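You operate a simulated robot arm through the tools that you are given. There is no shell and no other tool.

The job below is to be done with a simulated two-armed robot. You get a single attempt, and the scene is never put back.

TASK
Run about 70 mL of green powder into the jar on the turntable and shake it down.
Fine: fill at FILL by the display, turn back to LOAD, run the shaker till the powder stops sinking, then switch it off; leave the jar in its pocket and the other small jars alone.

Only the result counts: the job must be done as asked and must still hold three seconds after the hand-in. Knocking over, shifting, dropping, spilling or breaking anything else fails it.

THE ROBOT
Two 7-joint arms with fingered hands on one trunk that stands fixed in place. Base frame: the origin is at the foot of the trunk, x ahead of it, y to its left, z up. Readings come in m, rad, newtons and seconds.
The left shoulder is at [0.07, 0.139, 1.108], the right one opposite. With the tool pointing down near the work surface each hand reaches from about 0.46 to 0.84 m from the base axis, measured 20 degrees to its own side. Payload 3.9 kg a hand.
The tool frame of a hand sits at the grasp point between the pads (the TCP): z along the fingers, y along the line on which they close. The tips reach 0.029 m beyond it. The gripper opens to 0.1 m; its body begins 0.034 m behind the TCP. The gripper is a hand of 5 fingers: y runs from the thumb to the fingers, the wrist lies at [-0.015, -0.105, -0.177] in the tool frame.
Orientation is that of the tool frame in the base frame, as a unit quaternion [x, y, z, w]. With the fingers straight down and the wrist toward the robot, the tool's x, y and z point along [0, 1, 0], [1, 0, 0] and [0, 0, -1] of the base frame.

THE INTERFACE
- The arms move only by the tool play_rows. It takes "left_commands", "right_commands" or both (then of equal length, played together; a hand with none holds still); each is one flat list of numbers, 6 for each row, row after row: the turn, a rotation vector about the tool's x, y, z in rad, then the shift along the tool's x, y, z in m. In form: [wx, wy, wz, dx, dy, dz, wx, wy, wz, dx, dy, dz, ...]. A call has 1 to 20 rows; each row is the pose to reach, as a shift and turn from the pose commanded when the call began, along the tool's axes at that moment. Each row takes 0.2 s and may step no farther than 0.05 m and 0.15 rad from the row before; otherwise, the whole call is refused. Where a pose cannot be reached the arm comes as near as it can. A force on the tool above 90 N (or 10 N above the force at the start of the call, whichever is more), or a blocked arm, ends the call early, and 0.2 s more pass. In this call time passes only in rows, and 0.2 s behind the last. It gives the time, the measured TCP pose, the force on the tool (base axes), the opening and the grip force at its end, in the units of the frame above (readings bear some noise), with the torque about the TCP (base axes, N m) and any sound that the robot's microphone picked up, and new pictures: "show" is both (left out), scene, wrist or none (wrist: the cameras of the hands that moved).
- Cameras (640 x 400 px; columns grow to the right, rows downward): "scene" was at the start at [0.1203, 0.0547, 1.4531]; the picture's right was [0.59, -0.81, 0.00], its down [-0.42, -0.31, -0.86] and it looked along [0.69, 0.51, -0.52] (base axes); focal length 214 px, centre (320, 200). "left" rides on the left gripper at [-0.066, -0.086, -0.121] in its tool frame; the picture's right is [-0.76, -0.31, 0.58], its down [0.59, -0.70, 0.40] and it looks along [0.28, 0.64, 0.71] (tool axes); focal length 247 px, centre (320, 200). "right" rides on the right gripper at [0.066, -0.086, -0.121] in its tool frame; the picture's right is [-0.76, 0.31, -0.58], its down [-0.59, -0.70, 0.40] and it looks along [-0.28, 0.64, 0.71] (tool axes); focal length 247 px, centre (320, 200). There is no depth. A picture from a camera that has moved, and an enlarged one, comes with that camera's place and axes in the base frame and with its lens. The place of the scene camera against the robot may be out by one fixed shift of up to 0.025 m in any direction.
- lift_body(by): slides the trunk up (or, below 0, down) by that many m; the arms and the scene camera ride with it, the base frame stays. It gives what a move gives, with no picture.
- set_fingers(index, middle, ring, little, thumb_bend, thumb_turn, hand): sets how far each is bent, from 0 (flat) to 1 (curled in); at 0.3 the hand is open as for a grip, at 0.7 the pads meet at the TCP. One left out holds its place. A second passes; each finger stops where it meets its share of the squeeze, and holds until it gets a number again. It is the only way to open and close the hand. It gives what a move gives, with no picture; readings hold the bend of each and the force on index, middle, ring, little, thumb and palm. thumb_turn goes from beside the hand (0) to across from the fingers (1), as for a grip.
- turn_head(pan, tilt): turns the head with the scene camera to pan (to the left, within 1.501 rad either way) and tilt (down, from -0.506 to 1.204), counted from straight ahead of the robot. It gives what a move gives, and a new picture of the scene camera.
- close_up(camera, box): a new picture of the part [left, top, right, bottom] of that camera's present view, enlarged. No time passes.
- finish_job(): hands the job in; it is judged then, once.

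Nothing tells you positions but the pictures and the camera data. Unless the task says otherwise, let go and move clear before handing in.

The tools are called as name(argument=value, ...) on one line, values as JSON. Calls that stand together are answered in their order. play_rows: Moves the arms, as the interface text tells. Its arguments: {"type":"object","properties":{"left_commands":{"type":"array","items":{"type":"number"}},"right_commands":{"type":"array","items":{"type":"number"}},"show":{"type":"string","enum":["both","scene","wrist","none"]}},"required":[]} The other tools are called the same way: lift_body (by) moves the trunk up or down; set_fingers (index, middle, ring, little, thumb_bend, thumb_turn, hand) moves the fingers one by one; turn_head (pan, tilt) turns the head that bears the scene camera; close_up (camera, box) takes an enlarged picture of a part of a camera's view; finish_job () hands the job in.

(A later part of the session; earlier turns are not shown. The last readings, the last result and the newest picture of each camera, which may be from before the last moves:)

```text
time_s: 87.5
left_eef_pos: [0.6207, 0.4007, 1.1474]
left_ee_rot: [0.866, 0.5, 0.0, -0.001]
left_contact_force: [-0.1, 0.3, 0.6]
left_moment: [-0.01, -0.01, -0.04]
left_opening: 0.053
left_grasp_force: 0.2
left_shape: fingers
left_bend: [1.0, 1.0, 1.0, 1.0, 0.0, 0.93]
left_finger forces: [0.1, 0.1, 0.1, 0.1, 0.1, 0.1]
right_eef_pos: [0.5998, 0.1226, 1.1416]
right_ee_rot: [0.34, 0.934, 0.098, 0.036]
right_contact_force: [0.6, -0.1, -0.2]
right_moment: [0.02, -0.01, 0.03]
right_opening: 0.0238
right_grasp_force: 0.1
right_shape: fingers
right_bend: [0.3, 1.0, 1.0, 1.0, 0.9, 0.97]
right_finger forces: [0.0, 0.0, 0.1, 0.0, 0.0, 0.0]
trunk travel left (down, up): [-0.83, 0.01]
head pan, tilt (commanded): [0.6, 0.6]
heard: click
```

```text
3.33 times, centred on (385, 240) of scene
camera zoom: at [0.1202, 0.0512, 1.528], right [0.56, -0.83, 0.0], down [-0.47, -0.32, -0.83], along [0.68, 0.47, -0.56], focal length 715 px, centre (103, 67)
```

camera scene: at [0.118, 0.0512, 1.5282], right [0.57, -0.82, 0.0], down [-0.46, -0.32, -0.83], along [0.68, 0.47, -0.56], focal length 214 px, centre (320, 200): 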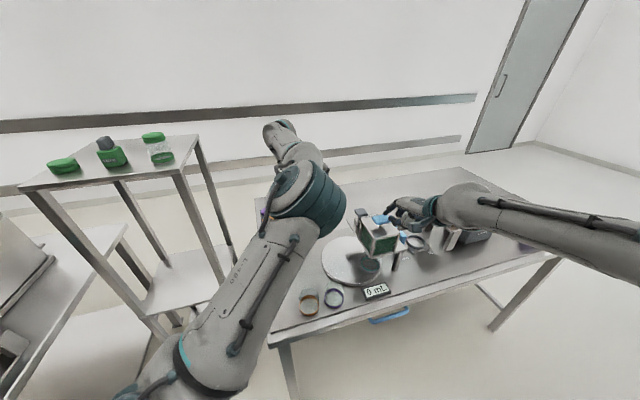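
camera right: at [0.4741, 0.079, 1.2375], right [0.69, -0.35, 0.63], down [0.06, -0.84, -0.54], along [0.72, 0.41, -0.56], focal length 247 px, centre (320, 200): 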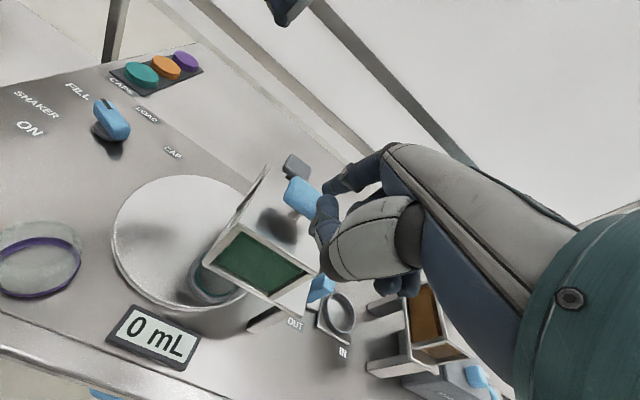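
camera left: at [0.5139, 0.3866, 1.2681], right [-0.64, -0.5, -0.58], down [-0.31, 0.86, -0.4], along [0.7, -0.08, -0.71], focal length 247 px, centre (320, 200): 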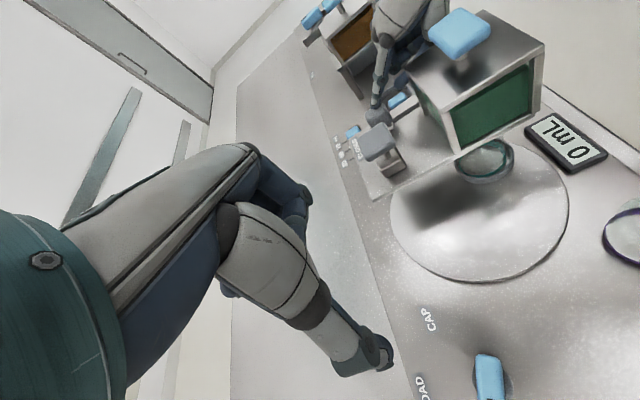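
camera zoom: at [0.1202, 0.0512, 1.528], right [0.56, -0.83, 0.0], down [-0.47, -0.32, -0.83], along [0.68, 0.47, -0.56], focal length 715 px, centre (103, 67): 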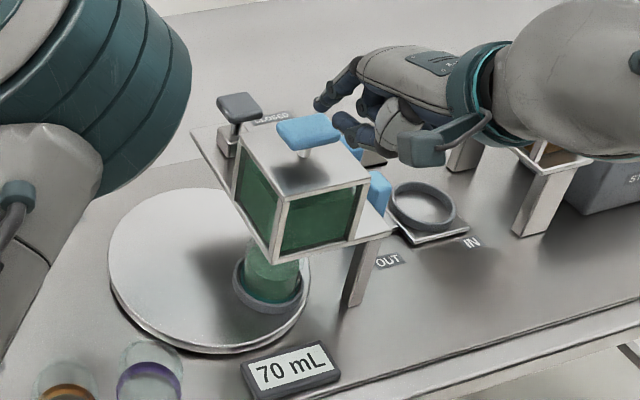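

The display shows 70 mL with the plunger released. I'll now withdraw the right hand to a clear place and bring the left hand back over the selector.

play_rows(left_commands=[0, 0, -0.1379, 0.0096, -0.0105, 0, 0, 0, -0.2758, 0.0192, -0.021, 0, 0, 0, -0.4137, 0.0289, -0.0316, 0, 0, 0, -0.5516, 0.0385, -0.0421, 0, 0, 0, -0.6894, 0.0481, -0.0526, 0, 0, 0, -0.8273, 0.0577, -0.0631, 0, 0, 0, -0.9652, 0.0674, -0.0737, 0, 0, 0, -1.1031, 0.077, -0.0842, 0, 0, 0, -1.241, 0.0866, -0.0947, 0], right_commands=[0, 0, 0, 0, 0.0084, -0.0392, 0, 0, 0, -0.0038, -0.0255, -0.0606, 0, 0, 0, -0.0076, -0.0594, -0.0819, 0, 0, 0, -0.0113, -0.0933, -0.1033, 0, 0, 0, -0.0151, -0.1272, -0.1246, 0, 0, 0, -0.0189, -0.1611, -0.146, 0, 0, 0, -0.0227, -0.195, -0.1673, 0, 0, 0, -0.0264, -0.2289, -0.1887, 0, 0, 0, -0.0302, -0.2628, -0.21], show="both")

close_up(camera="left", box=[300, 220, 560, 400])

close_up(camera="scene", box=[250, 180, 430, 320])

```text
time_s: 89.5
left_eef_pos: [0.5838, 0.5204, 1.1484]
left_ee_rot: [0.412, 0.911, 0.001, 0.001]
left_contact_force: [0.1, 0.1, 0.3]
left_moment: [0.02, 0.0, -0.02]
left_opening: 0.0533
left_grasp_force: 0.1
left_shape: fingers
left_bend: [1.0, 1.0, 1.0, 1.0, 0.0, 0.93]
left_finger forces: [0.0, 0.0, 0.0, 0.1, 0.0, 0.1]
right_eef_pos: [0.4276, -0.13, 1.2885]
right_ee_rot: [0.341, 0.934, 0.1, 0.036]
right_contact_force: [-0.1, -0.2, 0.2]
right_moment: [0.04, 0.01, 0.01]
right_opening: 0.0232
right_grasp_force: 0.0
right_shape: fingers
right_bend: [0.3, 1.0, 1.0, 1.0, 0.9, 0.97]
right_finger forces: [0.0, 0.1, 0.0, 0.1, 0.0, 0.0]
trunk travel left (down, up): [-0.83, 0.01]
head pan, tilt (commanded): [0.6, 0.6]
camera scene: at [0.12, 0.0499, 1.5281], right [0.56, -0.83, 0.0], down [-0.47, -0.32, -0.83], along [0.68, 0.47, -0.56], focal length 214 px, centre (320, 200)
camera right: at [0.3071, -0.1722, 1.3878], right [0.69, -0.35, 0.63], down [0.06, -0.84, -0.54], along [0.72, 0.41, -0.56], focal length 247 px, centre (320, 200)
camera left: at [0.5622, 0.415, 1.269], right [0.27, -0.77, -0.58], down [-0.92, -0.02, -0.4], along [0.3, 0.64, -0.71], focal length 247 px, centre (320, 200)
```

scene: 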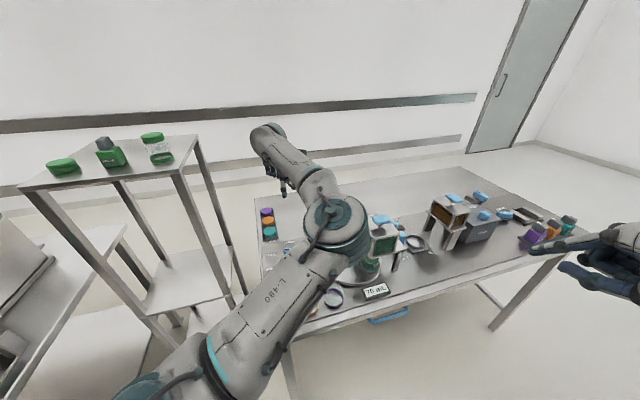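
right: 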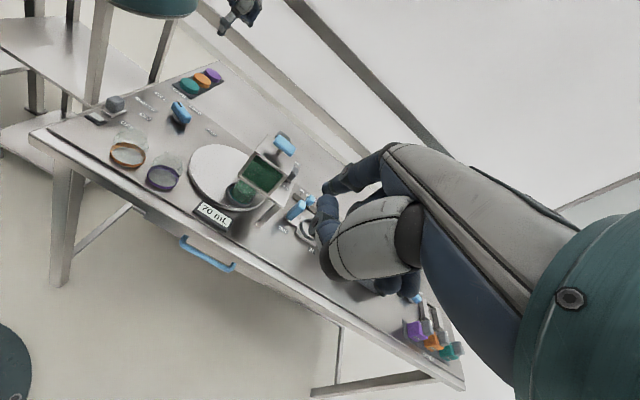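
left: 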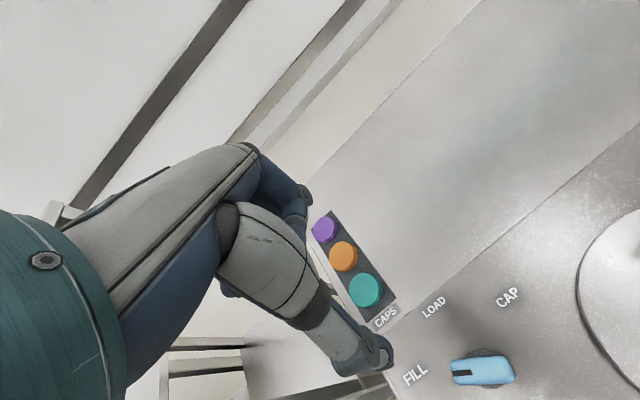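

```text
2.22 times, centred on (430, 310) of left
camera zoom: at [0.5622, 0.415, 1.269], right [0.27, -0.77, -0.58], down [-0.92, -0.02, -0.4], along [0.3, 0.64, -0.71], focal length 549 px, centre (76, -44)
```

zoom: 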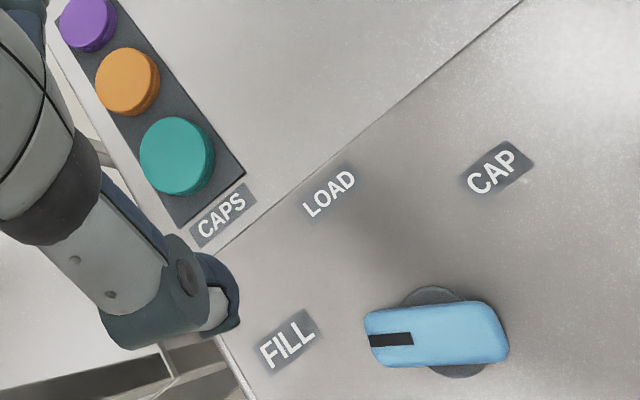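

```text
2.86 times, centred on (340, 250) of scene
camera zoom: at [0.12, 0.0499, 1.5281], right [0.56, -0.83, 0.0], down [-0.47, -0.32, -0.83], along [0.68, 0.47, -0.56], focal length 613 px, centre (263, 57)
```

zoom: 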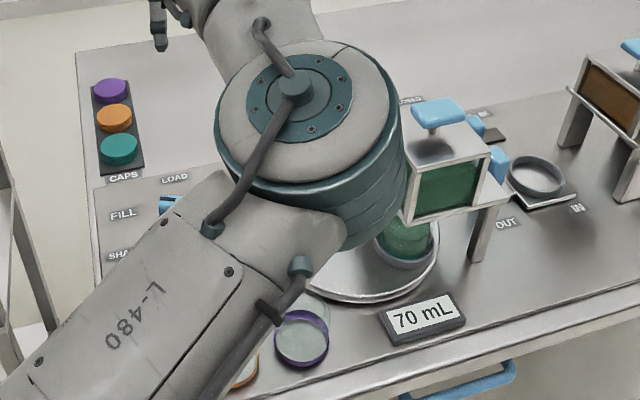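

The jar is filled and still at FILL; the selector's mark points at FILL. I'll lower the left thumb on the far side of the knob's near-right end, to pull that end toward me and turn the mark back to LOAD.

play_rows(left_commands=[0.035, 0, 0, -0.0073, 0.0006, 0.0408, 0.07, 0, 0, -0.0146, 0.0012, 0.0816, 0.105, 0, 0, -0.0218, 0.0018, 0.1224, 0.14, 0, 0, -0.0291, 0.0024, 0.1632, 0.175, 0, 0, -0.0364, 0.003, 0.204], show="both")

close_up(camera="left", box=[320, 220, 500, 400])

close_up(camera="scene", box=[250, 180, 350, 290])

```text
time_s: 90.7
left_eef_pos: [0.6108, 0.4966, 0.942]
left_ee_rot: [0.412, 0.907, -0.079, -0.036]
left_contact_force: [0.3, 0.6, -1.0]
left_moment: [-0.02, -0.03, 0.02]
left_opening: 0.053
left_grasp_force: 0.1
left_shape: fingers
left_bend: [1.0, 1.0, 1.0, 1.0, 0.0, 0.93]
left_finger forces: [0.0, 0.0, 0.0, 0.0, 0.0, 0.0]
right_eef_pos: [0.4298, -0.1265, 1.2871]
right_ee_rot: [0.34, 0.935, 0.099, 0.036]
right_contact_force: [-0.2, -0.1, 0.8]
right_moment: [-0.03, 0.01, -0.03]
right_opening: 0.0234
right_grasp_force: 0.2
right_shape: fingers
right_bend: [0.3, 1.0, 1.0, 1.0, 0.9, 0.97]
right_finger forces: [0.0, 0.0, 0.0, 0.0, 0.1, 0.0]
trunk travel left (down, up): [-0.83, 0.01]
head pan, tilt (commanded): [0.6, 0.6]
camera scene: at [0.1215, 0.052, 1.528], right [0.56, -0.83, 0.0], down [-0.47, -0.32, -0.82], along [0.68, 0.47, -0.57], focal length 214 px, centre (320, 200)
camera left: at [0.6075, 0.4063, 1.0746], right [0.2, -0.83, -0.52], down [-0.96, -0.06, -0.27], along [0.2, 0.55, -0.81], focal length 247 px, centre (320, 200)
```

scene: 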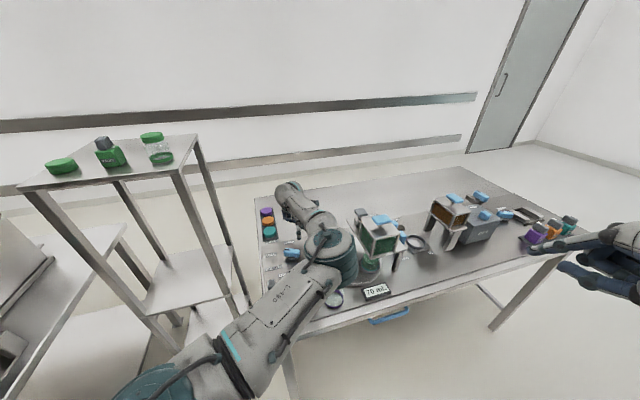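
left: 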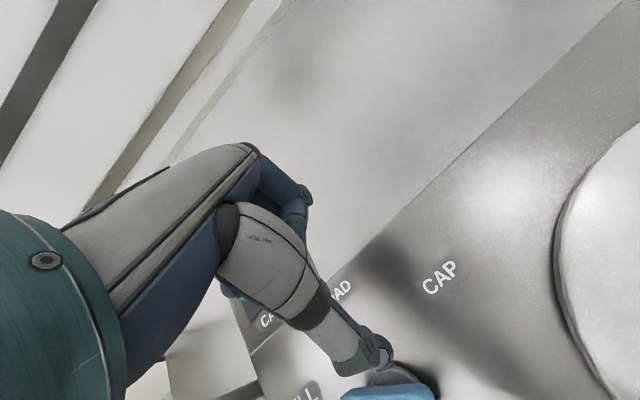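

```text
2.22 times, centred on (410, 310) of left
camera zoom: at [0.6075, 0.4063, 1.0746], right [0.2, -0.83, -0.52], down [-0.96, -0.06, -0.27], along [0.2, 0.55, -0.81], focal length 549 px, centre (120, -44)
```

zoom: 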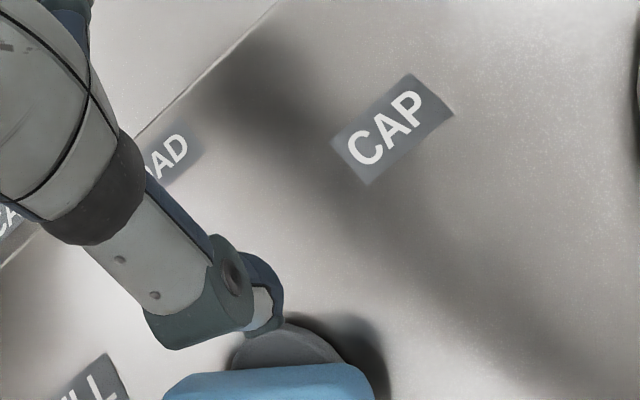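

```text
3.64 times, centred on (300, 235) of scene
camera zoom: at [0.1215, 0.052, 1.528], right [0.56, -0.83, 0.0], down [-0.47, -0.32, -0.82], along [0.68, 0.47, -0.57], focal length 780 px, centre (393, 73)
```

zoom: 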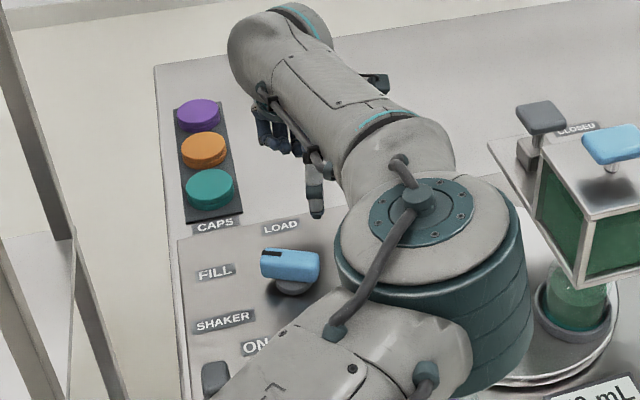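

The thumb is beyond the knob's right end with a 1 cm gap. I'll lower it to knob level.

play_rows(left_commands=[0, 0, 0, -0.0019, 0.0026, 0.0183, 0, 0, 0, -0.0038, 0.0051, 0.0366], show="none")

close_up(camera="left", box=[320, 220, 500, 400])

close_up(camera="scene", box=[265, 220, 325, 270])

```text
time_s: 91.3
left_eef_pos: [0.6102, 0.4919, 0.9053]
left_ee_rot: [0.413, 0.907, -0.079, -0.036]
left_contact_force: [-0.2, 0.2, -0.3]
left_moment: [-0.01, -0.02, 0.02]
left_opening: 0.0532
left_grasp_force: 0.1
left_shape: fingers
left_bend: [1.0, 1.0, 1.0, 1.0, 0.0, 0.93]
left_finger forces: [0.1, 0.1, 0.0, 0.0, 0.1, 0.0]
right_eef_pos: [0.4291, -0.1276, 1.2873]
right_ee_rot: [0.341, 0.934, 0.099, 0.036]
right_contact_force: [-1.1, 0.7, -0.1]
right_moment: [0.0, -0.01, -0.03]
right_opening: 0.0236
right_grasp_force: 0.0
right_shape: fingers
right_bend: [0.3, 1.0, 1.0, 1.0, 0.9, 0.97]
right_finger forces: [0.1, 0.1, 0.0, 0.0, 0.0, 0.1]
trunk travel left (down, up): [-0.83, 0.01]
head pan, tilt (commanded): [0.6, 0.6]
```

```text
2.22 times, centred on (410, 310) of left
camera zoom: at [0.6067, 0.4024, 1.0381], right [0.19, -0.83, -0.52], down [-0.96, -0.06, -0.27], along [0.2, 0.55, -0.81], focal length 549 px, centre (120, -44)
```

zoom: 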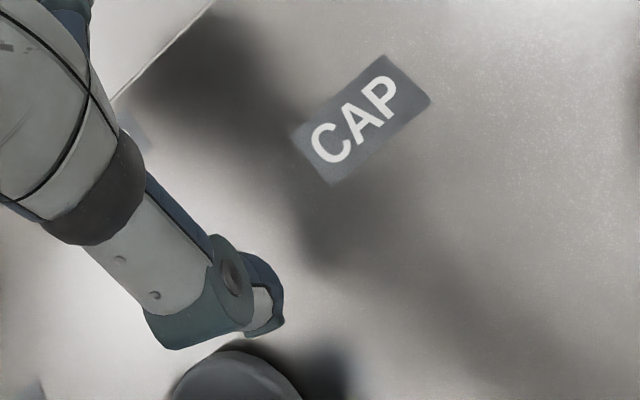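

```text
8.00 times, centred on (295, 245) of scene
camera zoom: at [0.1212, 0.0517, 1.528], right [0.56, -0.83, 0.0], down [-0.47, -0.32, -0.82], along [0.68, 0.47, -0.57], focal length 1716 px, centre (520, -160)
```

zoom: 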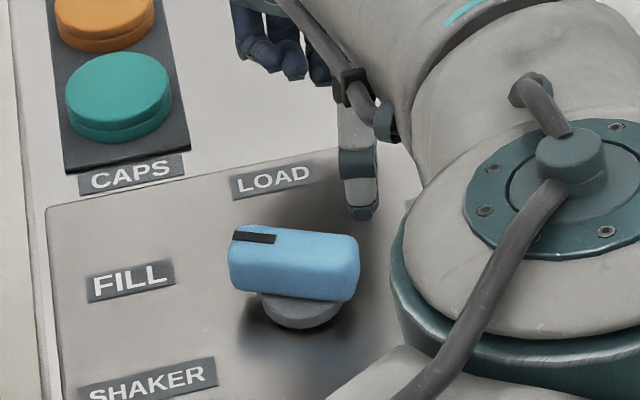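

The thumb sits behind the knob's right end. I'll pull that end toward me along an arc, first part.

play_rows(left_commands=[0, 0, 0, 0.0028, -0.0037, 0.0006, 0, 0, 0, 0.0057, -0.0074, 0.0013, 0, 0, 0, 0.0025, -0.014, 0.0025, 0, 0, 0, 0.001, -0.0214, 0.0038], show="none")

close_up(camera="scene", box=[265, 220, 325, 270])

```text
time_s: 92.3
left_eef_pos: [0.5929, 0.4791, 0.9075]
left_ee_rot: [0.411, 0.907, -0.079, -0.036]
left_contact_force: [2.6, 1.2, 0.5]
left_moment: [-0.02, 0.04, 0.05]
left_opening: 0.0514
left_grasp_force: 1.1
left_shape: fingers
left_bend: [1.0, 1.0, 1.0, 1.0, 0.02, 0.93]
left_finger forces: [0.1, 0.1, 0.0, 0.1, 2.5, 0.0]
right_eef_pos: [0.4302, -0.1285, 1.2882]
right_ee_rot: [0.342, 0.934, 0.099, 0.036]
right_contact_force: [-1.0, 0.2, -0.2]
right_moment: [0.0, -0.02, 0.01]
right_opening: 0.0235
right_grasp_force: 0.1
right_shape: fingers
right_bend: [0.3, 1.0, 1.0, 1.0, 0.9, 0.97]
right_finger forces: [0.0, 0.1, 0.0, 0.0, 0.0, 0.0]
trunk travel left (down, up): [-0.83, 0.01]
head pan, tilt (commanded): [0.6, 0.6]
```

```text
8.00 times, centred on (295, 245) of scene
camera zoom: at [0.1213, 0.0515, 1.5279], right [0.56, -0.83, 0.0], down [-0.47, -0.32, -0.82], along [0.68, 0.47, -0.57], focal length 1716 px, centre (520, -160)
```

zoom: 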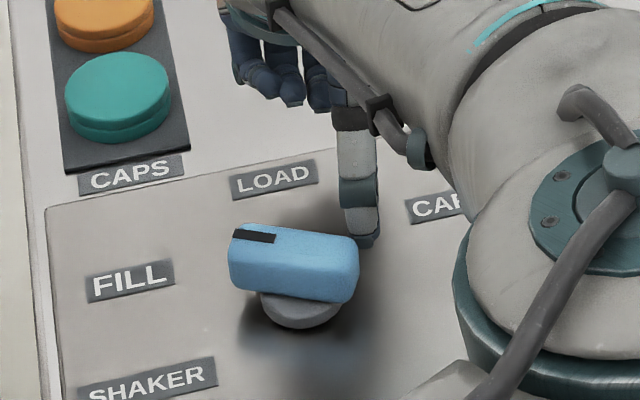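

Contact with 2.5 N; the knob is about to turn. I'll continue along the arc.

play_rows(left_commands=[0, 0, 0, 0.0004, -0.0076, 0.0013, 0, 0, 0, 0.0025, -0.0147, 0.0027], show="none")

close_up(camera="scene", box=[265, 220, 325, 270])

```text
time_s: 92.9
left_eef_pos: [0.5802, 0.4704, 0.9048]
left_ee_rot: [0.413, 0.907, -0.08, -0.036]
left_contact_force: [1.2, -1.2, -1.3]
left_moment: [0.0, -0.01, 0.07]
left_opening: 0.0525
left_grasp_force: 0.1
left_shape: fingers
left_bend: [1.0, 1.0, 1.0, 1.0, 0.01, 0.92]
left_finger forces: [0.0, 0.0, 0.1, 0.1, 0.9, 0.0]
right_eef_pos: [0.4298, -0.1282, 1.287]
right_ee_rot: [0.342, 0.934, 0.099, 0.036]
right_contact_force: [-0.1, -0.5, 0.0]
right_moment: [0.03, -0.02, 0.02]
right_opening: 0.0235
right_grasp_force: 0.0
right_shape: fingers
right_bend: [0.3, 1.0, 1.0, 1.0, 0.9, 0.97]
right_finger forces: [0.0, 0.1, 0.1, 0.0, 0.0, 0.1]
trunk travel left (down, up): [-0.83, 0.01]
head pan, tilt (commanded): [0.6, 0.6]
```

```text
8.00 times, centred on (295, 245) of scene
camera zoom: at [0.1212, 0.0511, 1.5279], right [0.56, -0.83, 0.0], down [-0.47, -0.32, -0.82], along [0.68, 0.47, -0.57], focal length 1716 px, centre (520, -160)
```

zoom: 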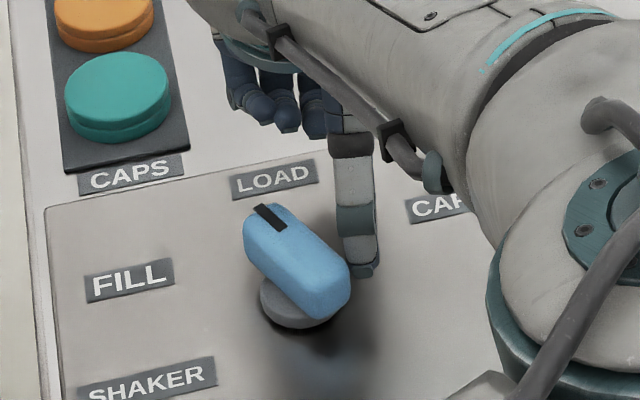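

The knob is turning back toward LOAD. I'll continue the arc a bit further.

play_rows(left_commands=[0, 0, 0, 0.0039, -0.0044, 0.0008, 0, 0, 0, 0.0087, -0.0082, 0.0015], show="none")

close_up(camera="scene", box=[265, 220, 325, 270])

```text
time_s: 93.5
left_eef_pos: [0.5673, 0.4726, 0.9077]
left_ee_rot: [0.412, 0.907, -0.079, -0.036]
left_contact_force: [0.1, 0.2, 0.5]
left_moment: [-0.01, -0.03, 0.04]
left_opening: 0.0531
left_grasp_force: 0.4
left_shape: fingers
left_bend: [1.0, 1.0, 1.0, 1.0, 0.0, 0.93]
left_finger forces: [0.0, 0.1, 0.0, 0.0, 0.3, 0.0]
right_eef_pos: [0.429, -0.1276, 1.2865]
right_ee_rot: [0.34, 0.935, 0.099, 0.036]
right_contact_force: [0.0, 0.2, 1.0]
right_moment: [-0.01, -0.01, 0.01]
right_opening: 0.0235
right_grasp_force: 0.2
right_shape: fingers
right_bend: [0.3, 1.0, 1.0, 1.0, 0.9, 0.97]
right_finger forces: [0.0, 0.0, 0.0, 0.0, 0.1, 0.0]
trunk travel left (down, up): [-0.83, 0.01]
head pan, tilt (commanded): [0.6, 0.6]
```

```text
8.00 times, centred on (295, 245) of scene
camera zoom: at [0.1207, 0.0512, 1.528], right [0.56, -0.83, 0.0], down [-0.47, -0.32, -0.83], along [0.68, 0.47, -0.56], focal length 1716 px, centre (520, -160)
```

zoom: 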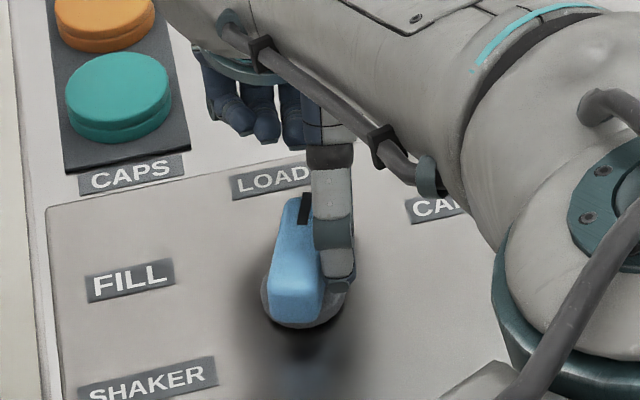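

The mark has passed a little beyond LOAD while the thumb is still pressing. I'll back the thumb off and see whether the knob settles in the LOAD notch.

play_rows(left_commands=[0, 0, 0, -0.01, -0.0008, 0, 0, 0, 0, -0.015, -0.001, 0], show="both")

close_up(camera="scene", box=[265, 220, 325, 270])

close_up(camera="right", box=[60, 40, 360, 280])

```text
time_s: 94.1
left_eef_pos: [0.5794, 0.4603, 0.9075]
left_ee_rot: [0.412, 0.907, -0.079, -0.036]
left_contact_force: [-1.1, 0.4, -1.1]
left_moment: [0.0, -0.02, -0.01]
left_opening: 0.0531
left_grasp_force: 0.1
left_shape: fingers
left_bend: [1.0, 1.0, 1.0, 1.0, 0.0, 0.93]
left_finger forces: [0.0, 0.0, 0.1, 0.0, 0.1, 0.0]
right_eef_pos: [0.4281, -0.1272, 1.2876]
right_ee_rot: [0.34, 0.934, 0.098, 0.036]
right_contact_force: [-0.8, 0.1, -0.2]
right_moment: [0.05, 0.02, -0.02]
right_opening: 0.0232
right_grasp_force: 0.2
right_shape: fingers
right_bend: [0.3, 1.0, 1.0, 1.0, 0.9, 0.97]
right_finger forces: [0.0, 0.1, 0.1, 0.0, 0.1, 0.0]
trunk travel left (down, up): [-0.83, 0.01]
head pan, tilt (commanded): [0.6, 0.6]
camera scene: at [0.1208, 0.0514, 1.528], right [0.56, -0.83, 0.0], down [-0.47, -0.32, -0.83], along [0.68, 0.47, -0.56], focal length 214 px, centre (320, 200)
camera left: at [0.5748, 0.3705, 1.0399], right [0.2, -0.83, -0.52], down [-0.96, -0.06, -0.27], along [0.2, 0.55, -0.81], focal length 247 px, centre (320, 200)
```

scene: 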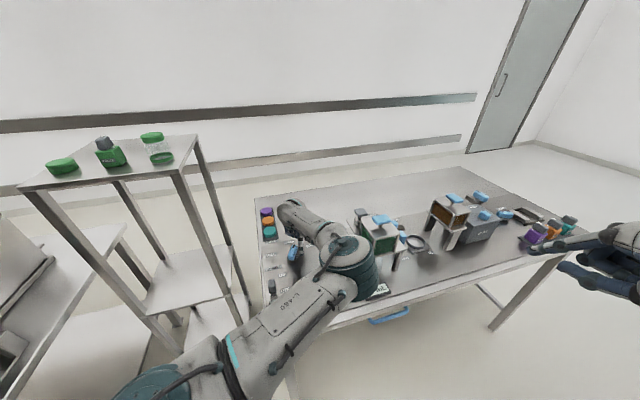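
left: 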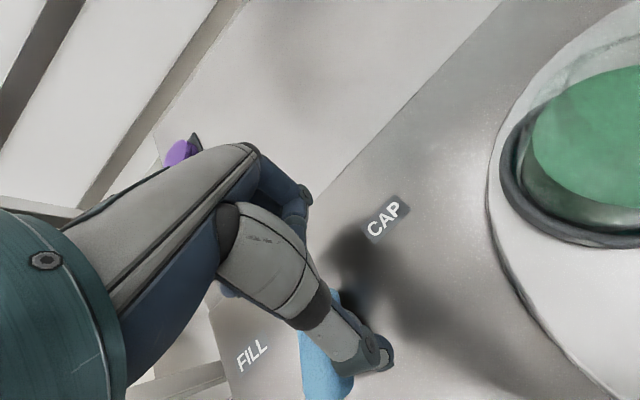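

```text
8.00 times, centred on (295, 245) of scene
camera zoom: at [0.1208, 0.0514, 1.528], right [0.56, -0.83, 0.0], down [-0.47, -0.32, -0.83], along [0.68, 0.47, -0.56], focal length 1716 px, centre (520, -160)
```

zoom: 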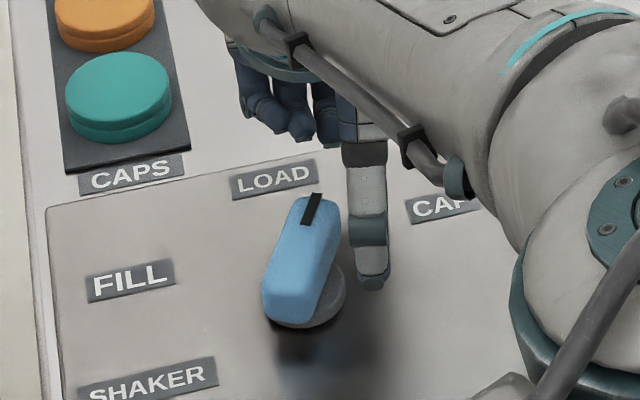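

```text
1.67 times, centred on (210, 160) of right
camera zoom: at [0.308, -0.1704, 1.3878], right [0.69, -0.35, 0.63], down [0.06, -0.84, -0.54], along [0.72, 0.41, -0.56], focal length 412 px, centre (503, 267)
```

zoom: 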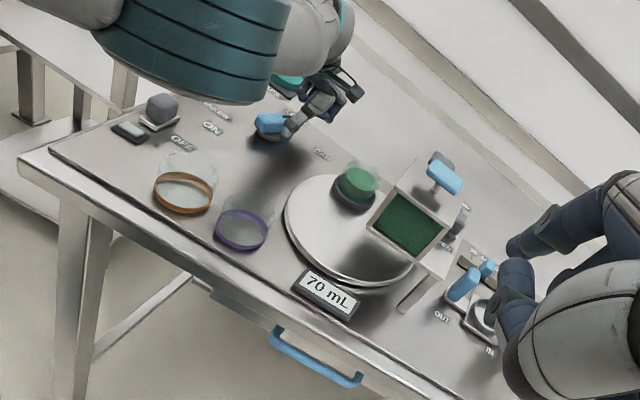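

The mark now points slightly past LOAD toward CAP, and the jar has turned a bit too far. I'll wait a moment to see if it settles by itself.

play_rows(left_commands=[0, 0, 0, 0, 0, 0, 0, 0, 0, 0, 0, 0, 0, 0, 0, 0, 0, 0], show="none")

close_up(camera="scene", box=[265, 220, 325, 270])

close_up(camera="right", box=[60, 40, 360, 280])

```text
time_s: 94.9
left_eef_pos: [0.579, 0.4616, 0.9066]
left_ee_rot: [0.412, 0.907, -0.079, -0.035]
left_contact_force: [-0.9, 0.6, -0.1]
left_moment: [-0.04, -0.01, 0.0]
left_opening: 0.0533
left_grasp_force: 0.1
left_shape: fingers
left_bend: [1.0, 1.0, 1.0, 1.0, 0.0, 0.93]
left_finger forces: [0.0, 0.0, 0.0, 0.0, 0.0, 0.0]
right_eef_pos: [0.4277, -0.1288, 1.2872]
right_ee_rot: [0.34, 0.935, 0.099, 0.035]
right_contact_force: [-0.4, 0.7, -0.9]
right_moment: [0.01, -0.02, 0.0]
right_opening: 0.0234
right_grasp_force: 0.1
right_shape: fingers
right_bend: [0.3, 1.0, 1.0, 1.0, 0.9, 0.97]
right_finger forces: [0.0, 0.1, 0.0, 0.0, 0.1, 0.1]
trunk travel left (down, up): [-0.83, 0.01]
head pan, tilt (commanded): [0.6, 0.6]
```

```text
8.00 times, centred on (295, 245) of scene
camera zoom: at [0.1207, 0.0513, 1.528], right [0.56, -0.83, 0.0], down [-0.47, -0.32, -0.83], along [0.68, 0.47, -0.56], focal length 1716 px, centre (520, -160)
```

zoom: 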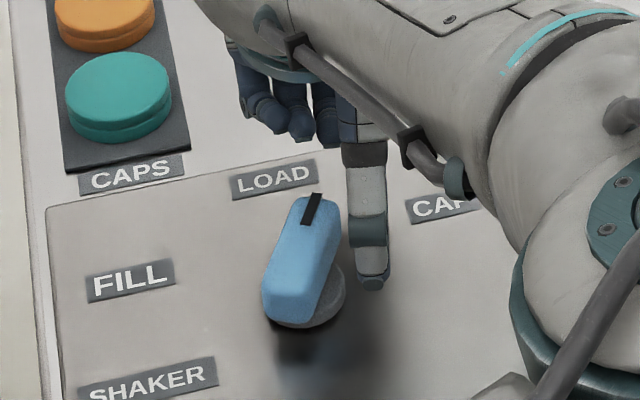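

```text
1.67 times, centred on (210, 160) of right
camera zoom: at [0.308, -0.1705, 1.3878], right [0.69, -0.35, 0.63], down [0.06, -0.84, -0.54], along [0.72, 0.41, -0.56], focal length 412 px, centre (503, 267)
```

zoom: 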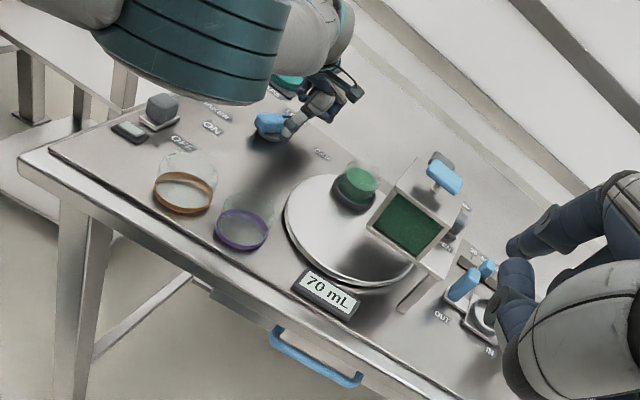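

It stays put, so the knob is held by friction only and I must place it exactly at LOAD. I'll move the thumb to the right side of the marked end and nudge it back counter-clockwise in small steps.

play_rows(left_commands=[0, 0, 0, -0.0003, 0.0165, -0.003, 0, 0, 0, -0.0006, 0.033, -0.0059, 0, 0, 0, 0.0092, 0.0349, -0.0062], show="none")

close_up(camera="scene", box=[265, 220, 325, 270])

```text
time_s: 95.7
left_eef_pos: [0.5971, 0.4919, 0.9069]
left_ee_rot: [0.412, 0.907, -0.08, -0.037]
left_contact_force: [1.4, -1.1, -0.6]
left_moment: [0.04, -0.02, 0.07]
left_opening: 0.0532
left_grasp_force: 0.9
left_shape: fingers
left_bend: [1.0, 1.0, 1.0, 1.0, 0.0, 0.92]
left_finger forces: [0.0, 0.0, 0.0, 0.0, 1.2, 0.0]
right_eef_pos: [0.4296, -0.1271, 1.288]
right_ee_rot: [0.341, 0.934, 0.099, 0.036]
right_contact_force: [-0.2, 0.7, 0.4]
right_moment: [0.02, 0.03, 0.0]
right_opening: 0.0231
right_grasp_force: 0.1
right_shape: fingers
right_bend: [0.3, 1.0, 1.0, 1.0, 0.9, 0.97]
right_finger forces: [0.0, 0.0, 0.0, 0.0, 0.1, 0.0]
trunk travel left (down, up): [-0.83, 0.01]
head pan, tilt (commanded): [0.6, 0.6]
```

```text
8.00 times, centred on (295, 245) of scene
camera zoom: at [0.1207, 0.0508, 1.528], right [0.56, -0.83, 0.0], down [-0.47, -0.32, -0.83], along [0.68, 0.47, -0.56], focal length 1716 px, centre (520, -160)
```

zoom: 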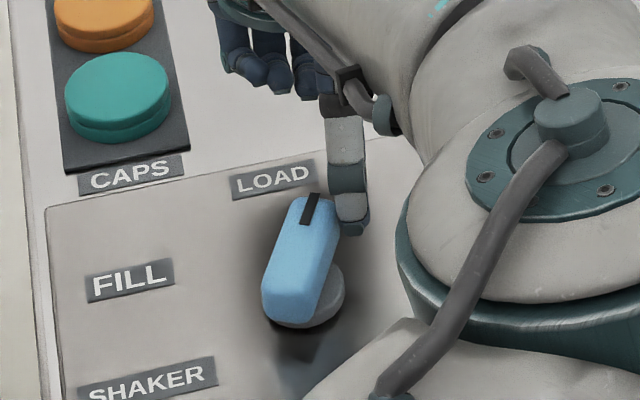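

The thumb touches the marked end's right side. I'll nudge 5 mm at a time.

play_rows(left_commands=[0, 0, 0, 0.0055, 0.0004, 0], show="none")

close_up(camera="scene", box=[265, 220, 325, 270])

```text
time_s: 96.1
left_eef_pos: [0.5955, 0.4956, 0.9067]
left_ee_rot: [0.412, 0.907, -0.078, -0.036]
left_contact_force: [1.9, -1.2, 0.2]
left_moment: [0.0, 0.0, 0.13]
left_opening: 0.0528
left_grasp_force: 1.5
left_shape: fingers
left_bend: [1.0, 1.0, 1.0, 1.0, 0.0, 0.92]
left_finger forces: [0.0, 0.0, 0.1, 0.1, 2.0, 0.0]
right_eef_pos: [0.429, -0.1284, 1.2867]
right_ee_rot: [0.341, 0.934, 0.099, 0.036]
right_contact_force: [-0.1, -0.3, 0.3]
right_moment: [-0.01, -0.02, 0.02]
right_opening: 0.0236
right_grasp_force: 0.0
right_shape: fingers
right_bend: [0.3, 1.0, 1.0, 1.0, 0.9, 0.97]
right_finger forces: [0.0, 0.0, 0.1, 0.0, 0.0, 0.0]
trunk travel left (down, up): [-0.83, 0.01]
head pan, tilt (commanded): [0.6, 0.6]
```

```text
8.00 times, centred on (295, 245) of scene
camera zoom: at [0.1212, 0.0511, 1.528], right [0.56, -0.83, 0.0], down [-0.47, -0.32, -0.82], along [0.68, 0.47, -0.57], focal length 1716 px, centre (520, -160)
```

zoom: 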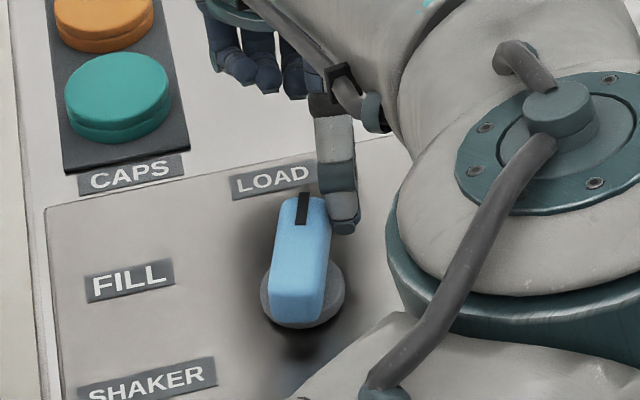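

It moves steadily. Another 5 mm.

play_rows(left_commands=[0, 0, 0, 0.005, 0, 0], show="none")

close_up(camera="scene", box=[265, 220, 325, 270])

```text
time_s: 96.5
left_eef_pos: [0.5916, 0.5008, 0.906]
left_ee_rot: [0.412, 0.907, -0.079, -0.035]
left_contact_force: [1.8, 0.4, -0.7]
left_moment: [0.0, 0.01, 0.08]
left_opening: 0.0521
left_grasp_force: 1.0
left_shape: fingers
left_bend: [1.0, 1.0, 1.0, 1.0, 0.01, 0.92]
left_finger forces: [0.0, 0.0, 0.0, 0.0, 1.3, 0.0]
right_eef_pos: [0.4294, -0.1285, 1.2875]
right_ee_rot: [0.34, 0.934, 0.1, 0.036]
right_contact_force: [0.3, 0.2, 1.2]
right_moment: [0.03, -0.02, -0.02]
right_opening: 0.0232
right_grasp_force: 0.0
right_shape: fingers
right_bend: [0.3, 1.0, 1.0, 1.0, 0.9, 0.97]
right_finger forces: [0.1, 0.0, 0.0, 0.0, 0.0, 0.1]
trunk travel left (down, up): [-0.83, 0.01]
head pan, tilt (commanded): [0.6, 0.6]
```

```text
8.00 times, centred on (295, 245) of scene
camera zoom: at [0.1213, 0.0513, 1.5279], right [0.56, -0.83, 0.0], down [-0.47, -0.32, -0.82], along [0.68, 0.47, -0.57], focal length 1716 px, centre (520, -160)
```

zoom: 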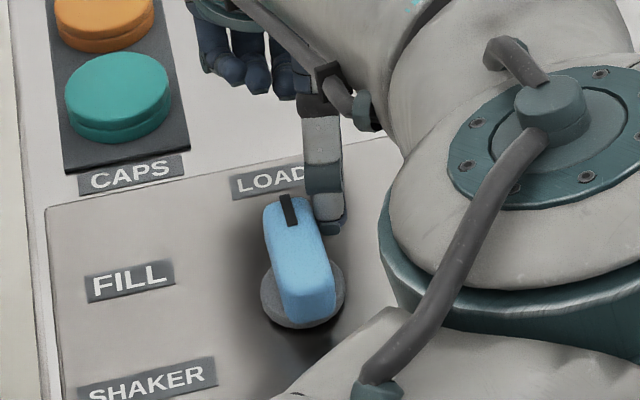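

It looks very close to its original LOAD angle. I'll compare with the same enlarged view I took before it was first turned.

close_up(camera="scene", box=[275, 225, 315, 260])

close_up(camera="right", box=[60, 40, 360, 280])

```text
11.43 times, centred on (295, 242) of scene
camera zoom: at [0.1213, 0.0513, 1.5279], right [0.56, -0.83, 0.0], down [-0.47, -0.32, -0.82], along [0.68, 0.47, -0.57], focal length 2451 px, centre (606, -286)
```

zoom: 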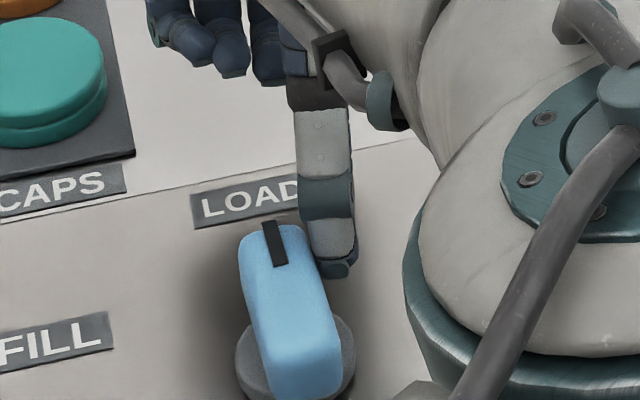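

```text
1.67 times, centred on (210, 160) of right
camera zoom: at [0.3085, -0.1705, 1.3876], right [0.69, -0.35, 0.63], down [0.06, -0.84, -0.54], along [0.72, 0.41, -0.56], focal length 412 px, centre (503, 267)
```

zoom: 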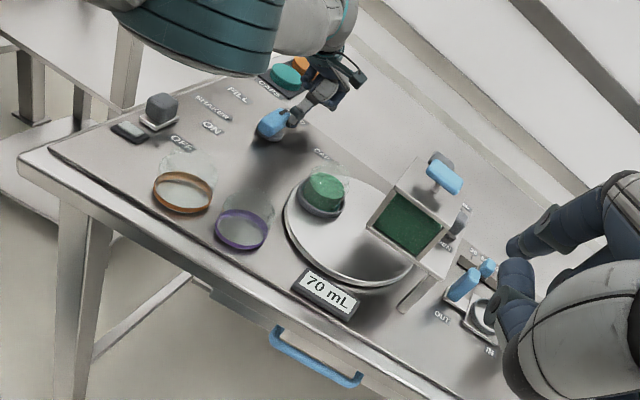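

It matches the original LOAD position, and the jar is back at its LOAD place. I'll back the thumb away sideways and lift clear.

play_rows(left_commands=[0, 0, 0, -0.0098, 0.002, 0, 0, 0, 0, -0.015, 0.0, -0.02, 0, 0, 0, -0.015, -0.008, -0.065, 0, 0, 0, -0.015, -0.016, -0.11, 0, 0, 0, -0.015, -0.024, -0.155, 0, 0, 0, -0.015, -0.032, -0.2], show="both")

close_up(camera="left", box=[320, 180, 640, 400])

close_up(camera="scene", box=[265, 220, 325, 270])

close_up(camera="right", box=[60, 40, 260, 200])

```text
time_s: 97.9
left_eef_pos: [0.6024, 0.4911, 1.1109]
left_ee_rot: [0.412, 0.907, -0.079, -0.035]
left_contact_force: [0.1, -0.4, 0.0]
left_moment: [0.0, -0.01, 0.0]
left_opening: 0.0528
left_grasp_force: 0.0
left_shape: fingers
left_bend: [1.0, 1.0, 1.0, 1.0, 0.0, 0.93]
left_finger forces: [0.0, 0.0, 0.0, 0.0, 0.0, 0.0]
right_eef_pos: [0.4276, -0.1281, 1.2877]
right_ee_rot: [0.34, 0.934, 0.1, 0.036]
right_contact_force: [0.4, 0.1, 0.0]
right_moment: [0.0, 0.0, 0.0]
right_opening: 0.0236
right_grasp_force: 0.1
right_shape: fingers
right_bend: [0.3, 1.0, 1.0, 1.0, 0.9, 0.97]
right_finger forces: [0.1, 0.0, 0.0, 0.0, 0.0, 0.0]
trunk travel left (down, up): [-0.83, 0.01]
head pan, tilt (commanded): [0.6, 0.6]
camera scene: at [0.1195, 0.0507, 1.5281], right [0.56, -0.83, 0.0], down [-0.47, -0.32, -0.83], along [0.68, 0.47, -0.56], focal length 214 px, centre (320, 200)
camera left: at [0.5991, 0.4, 1.2442], right [0.2, -0.83, -0.52], down [-0.96, -0.06, -0.27], along [0.2, 0.55, -0.81], focal length 247 px, centre (320, 200)
```

scene: 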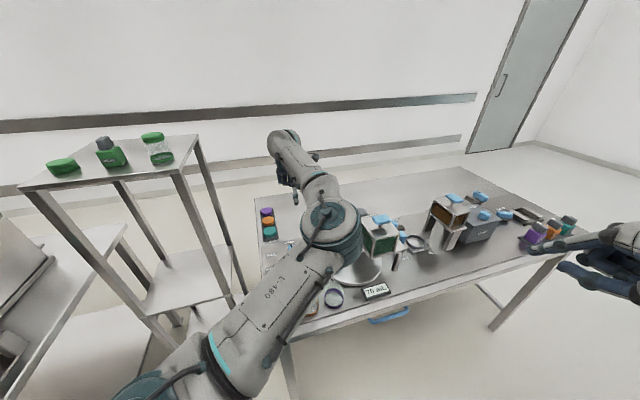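
left: 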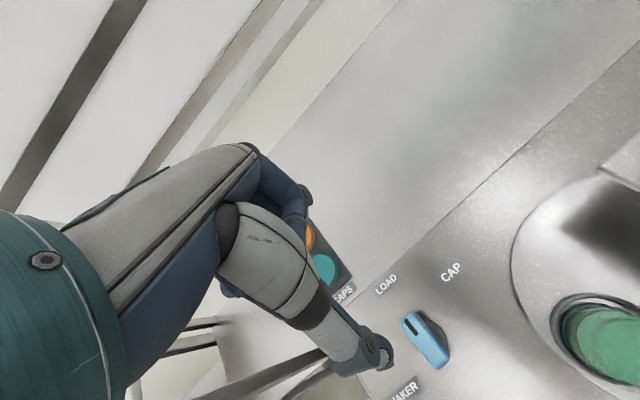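

```text
1.82 times, centred on (480, 290) of left
camera zoom: at [0.5991, 0.4, 1.2442], right [0.2, -0.83, -0.52], down [-0.96, -0.06, -0.27], along [0.2, 0.55, -0.81], focal length 449 px, centre (29, 36)
```

zoom: 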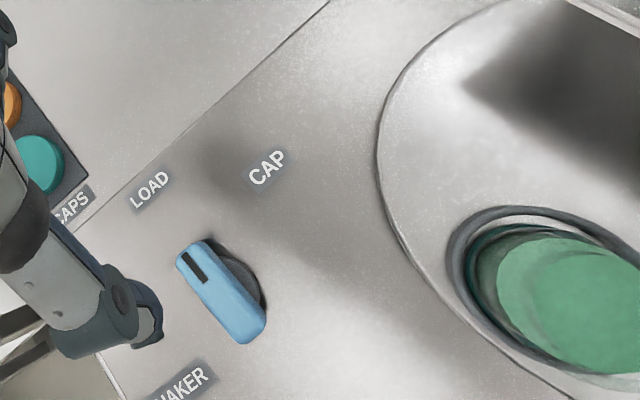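

```text
8.00 times, centred on (295, 245) of scene
camera zoom: at [0.1195, 0.0507, 1.5281], right [0.56, -0.83, 0.0], down [-0.47, -0.32, -0.83], along [0.68, 0.47, -0.56], focal length 1716 px, centre (520, -160)
```

zoom: 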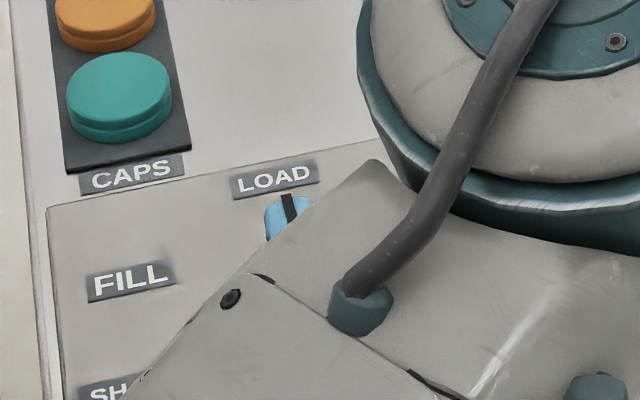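

```text
2.50 times, centred on (160, 120) of right
camera zoom: at [0.3068, -0.171, 1.3879], right [0.69, -0.35, 0.63], down [0.06, -0.84, -0.54], along [0.72, 0.41, -0.56], focal length 617 px, centre (720, 400)
```

zoom: 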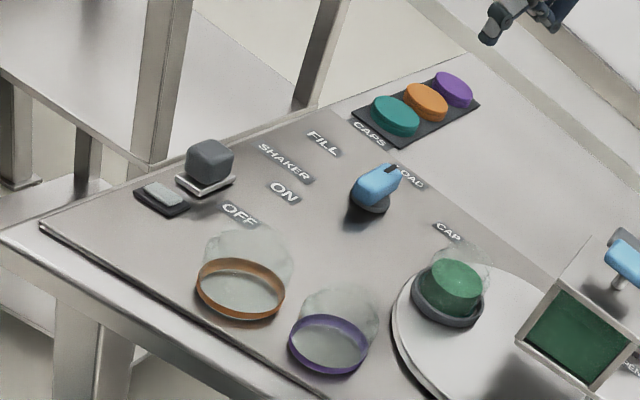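

The mark is back at LOAD (within a couple of degrees) and the jar sits in its LOAD place, full of loose powder. Next is the shaker switch; I'll look at it closely.

close_up(camera="scene", box=[250, 255, 310, 315])

close_up(camera="right", box=[90, 70, 170, 140])

```text
6.67 times, centred on (280, 285) of scene
camera zoom: at [0.1195, 0.0507, 1.5281], right [0.56, -0.83, 0.0], down [-0.47, -0.32, -0.83], along [0.68, 0.47, -0.56], focal length 1430 px, centre (587, -367)
```

zoom: 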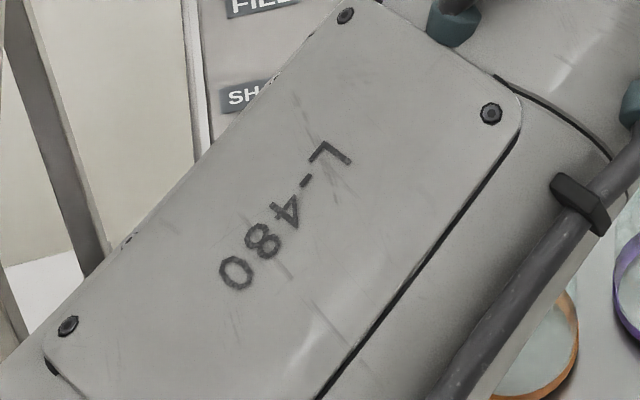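

```text
5.71 times, centred on (130, 105) of right
camera zoom: at [0.3068, -0.171, 1.3879], right [0.69, -0.35, 0.63], down [0.06, -0.84, -0.54], along [0.72, 0.41, -0.56], focal length 1411 px, centre (1406, 743)
```

zoom: 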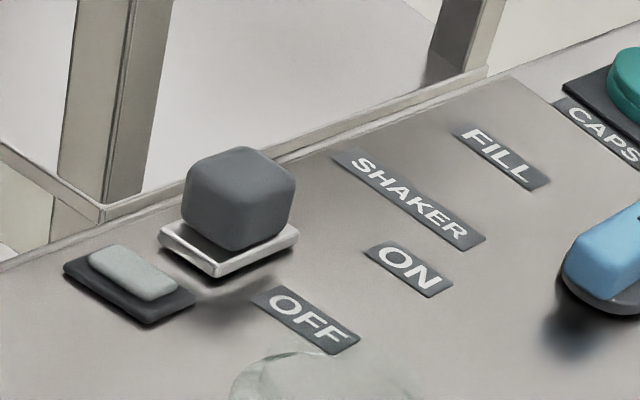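

The shaker knob stands beside the OFF label, with ON about 5 cm further back, so it likely slides backward. It's awkwardly close for the left arm, so I'll clear the left arm to its starting area and use the right hand for the shaker.

play_rows(left_commands=[-0.0175, 0, 0, 0.0263, -0.0257, -0.0238, -0.035, 0, 0, 0.0526, -0.0513, -0.0475, -0.0525, 0, 0, 0.0789, -0.077, -0.0713, -0.07, 0, 0, 0.1052, -0.1026, -0.095, -0.0875, 0, 0, 0.1315, -0.1283, -0.1188, -0.105, 0, 0, 0.1578, -0.1539, -0.1425, -0.1225, 0, 0, 0.1841, -0.1796, -0.1663, -0.14, 0, 0, 0.2104, -0.2052, -0.19, -0.1575, 0, 0, 0.2367, -0.2309, -0.2138, -0.175, 0, 0, 0.263, -0.2565, -0.2375], show="both")

```text
time_s: 100.1
left_eef_pos: [0.2678, 0.5507, 1.3866]
left_ee_rot: [0.414, 0.91, 0.0, 0.0]
left_contact_force: [-0.5, -0.6, 0.4]
left_moment: [-0.02, -0.02, -0.04]
left_opening: 0.053
left_grasp_force: 0.1
left_shape: fingers
left_bend: [1.0, 1.0, 1.0, 1.0, 0.0, 0.93]
left_finger forces: [0.0, 0.0, 0.1, 0.0, 0.0, 0.0]
right_eef_pos: [0.4272, -0.1286, 1.2882]
right_ee_rot: [0.341, 0.934, 0.1, 0.037]
right_contact_force: [-0.7, -0.2, 0.2]
right_moment: [0.04, -0.01, -0.05]
right_opening: 0.0232
right_grasp_force: 0.0
right_shape: fingers
right_bend: [0.3, 1.0, 1.0, 1.0, 0.9, 0.97]
right_finger forces: [0.0, 0.0, 0.0, 0.0, 0.0, 0.0]
trunk travel left (down, up): [-0.83, 0.01]
head pan, tilt (commanded): [0.6, 0.6]
camera scene: at [0.1183, 0.0515, 1.5282], right [0.56, -0.83, 0.0], down [-0.46, -0.32, -0.83], along [0.68, 0.47, -0.56], focal length 214 px, centre (320, 200)
camera left: at [0.247, 0.4446, 1.5064], right [0.27, -0.77, -0.58], down [-0.92, -0.02, -0.4], along [0.3, 0.64, -0.71], focal length 247 px, centre (320, 200)
```

scene: 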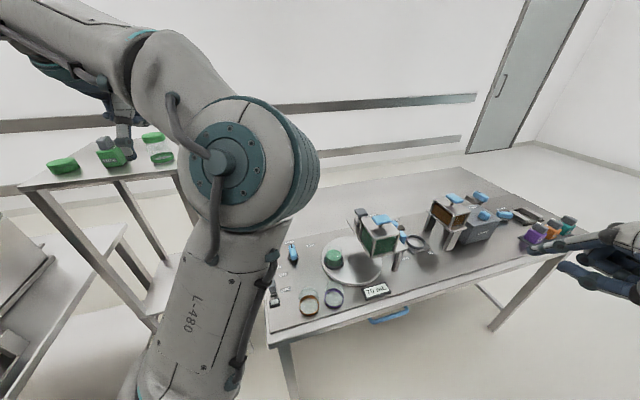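
left: 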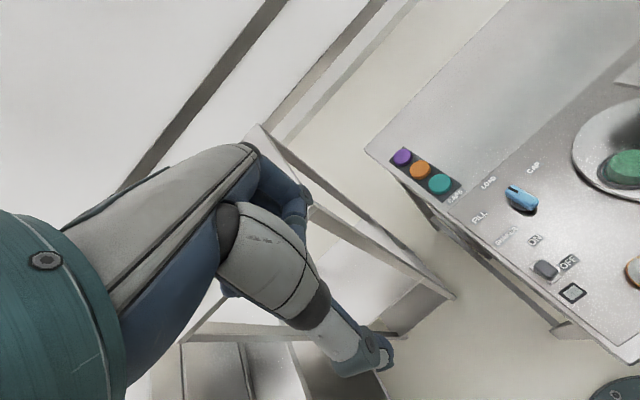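

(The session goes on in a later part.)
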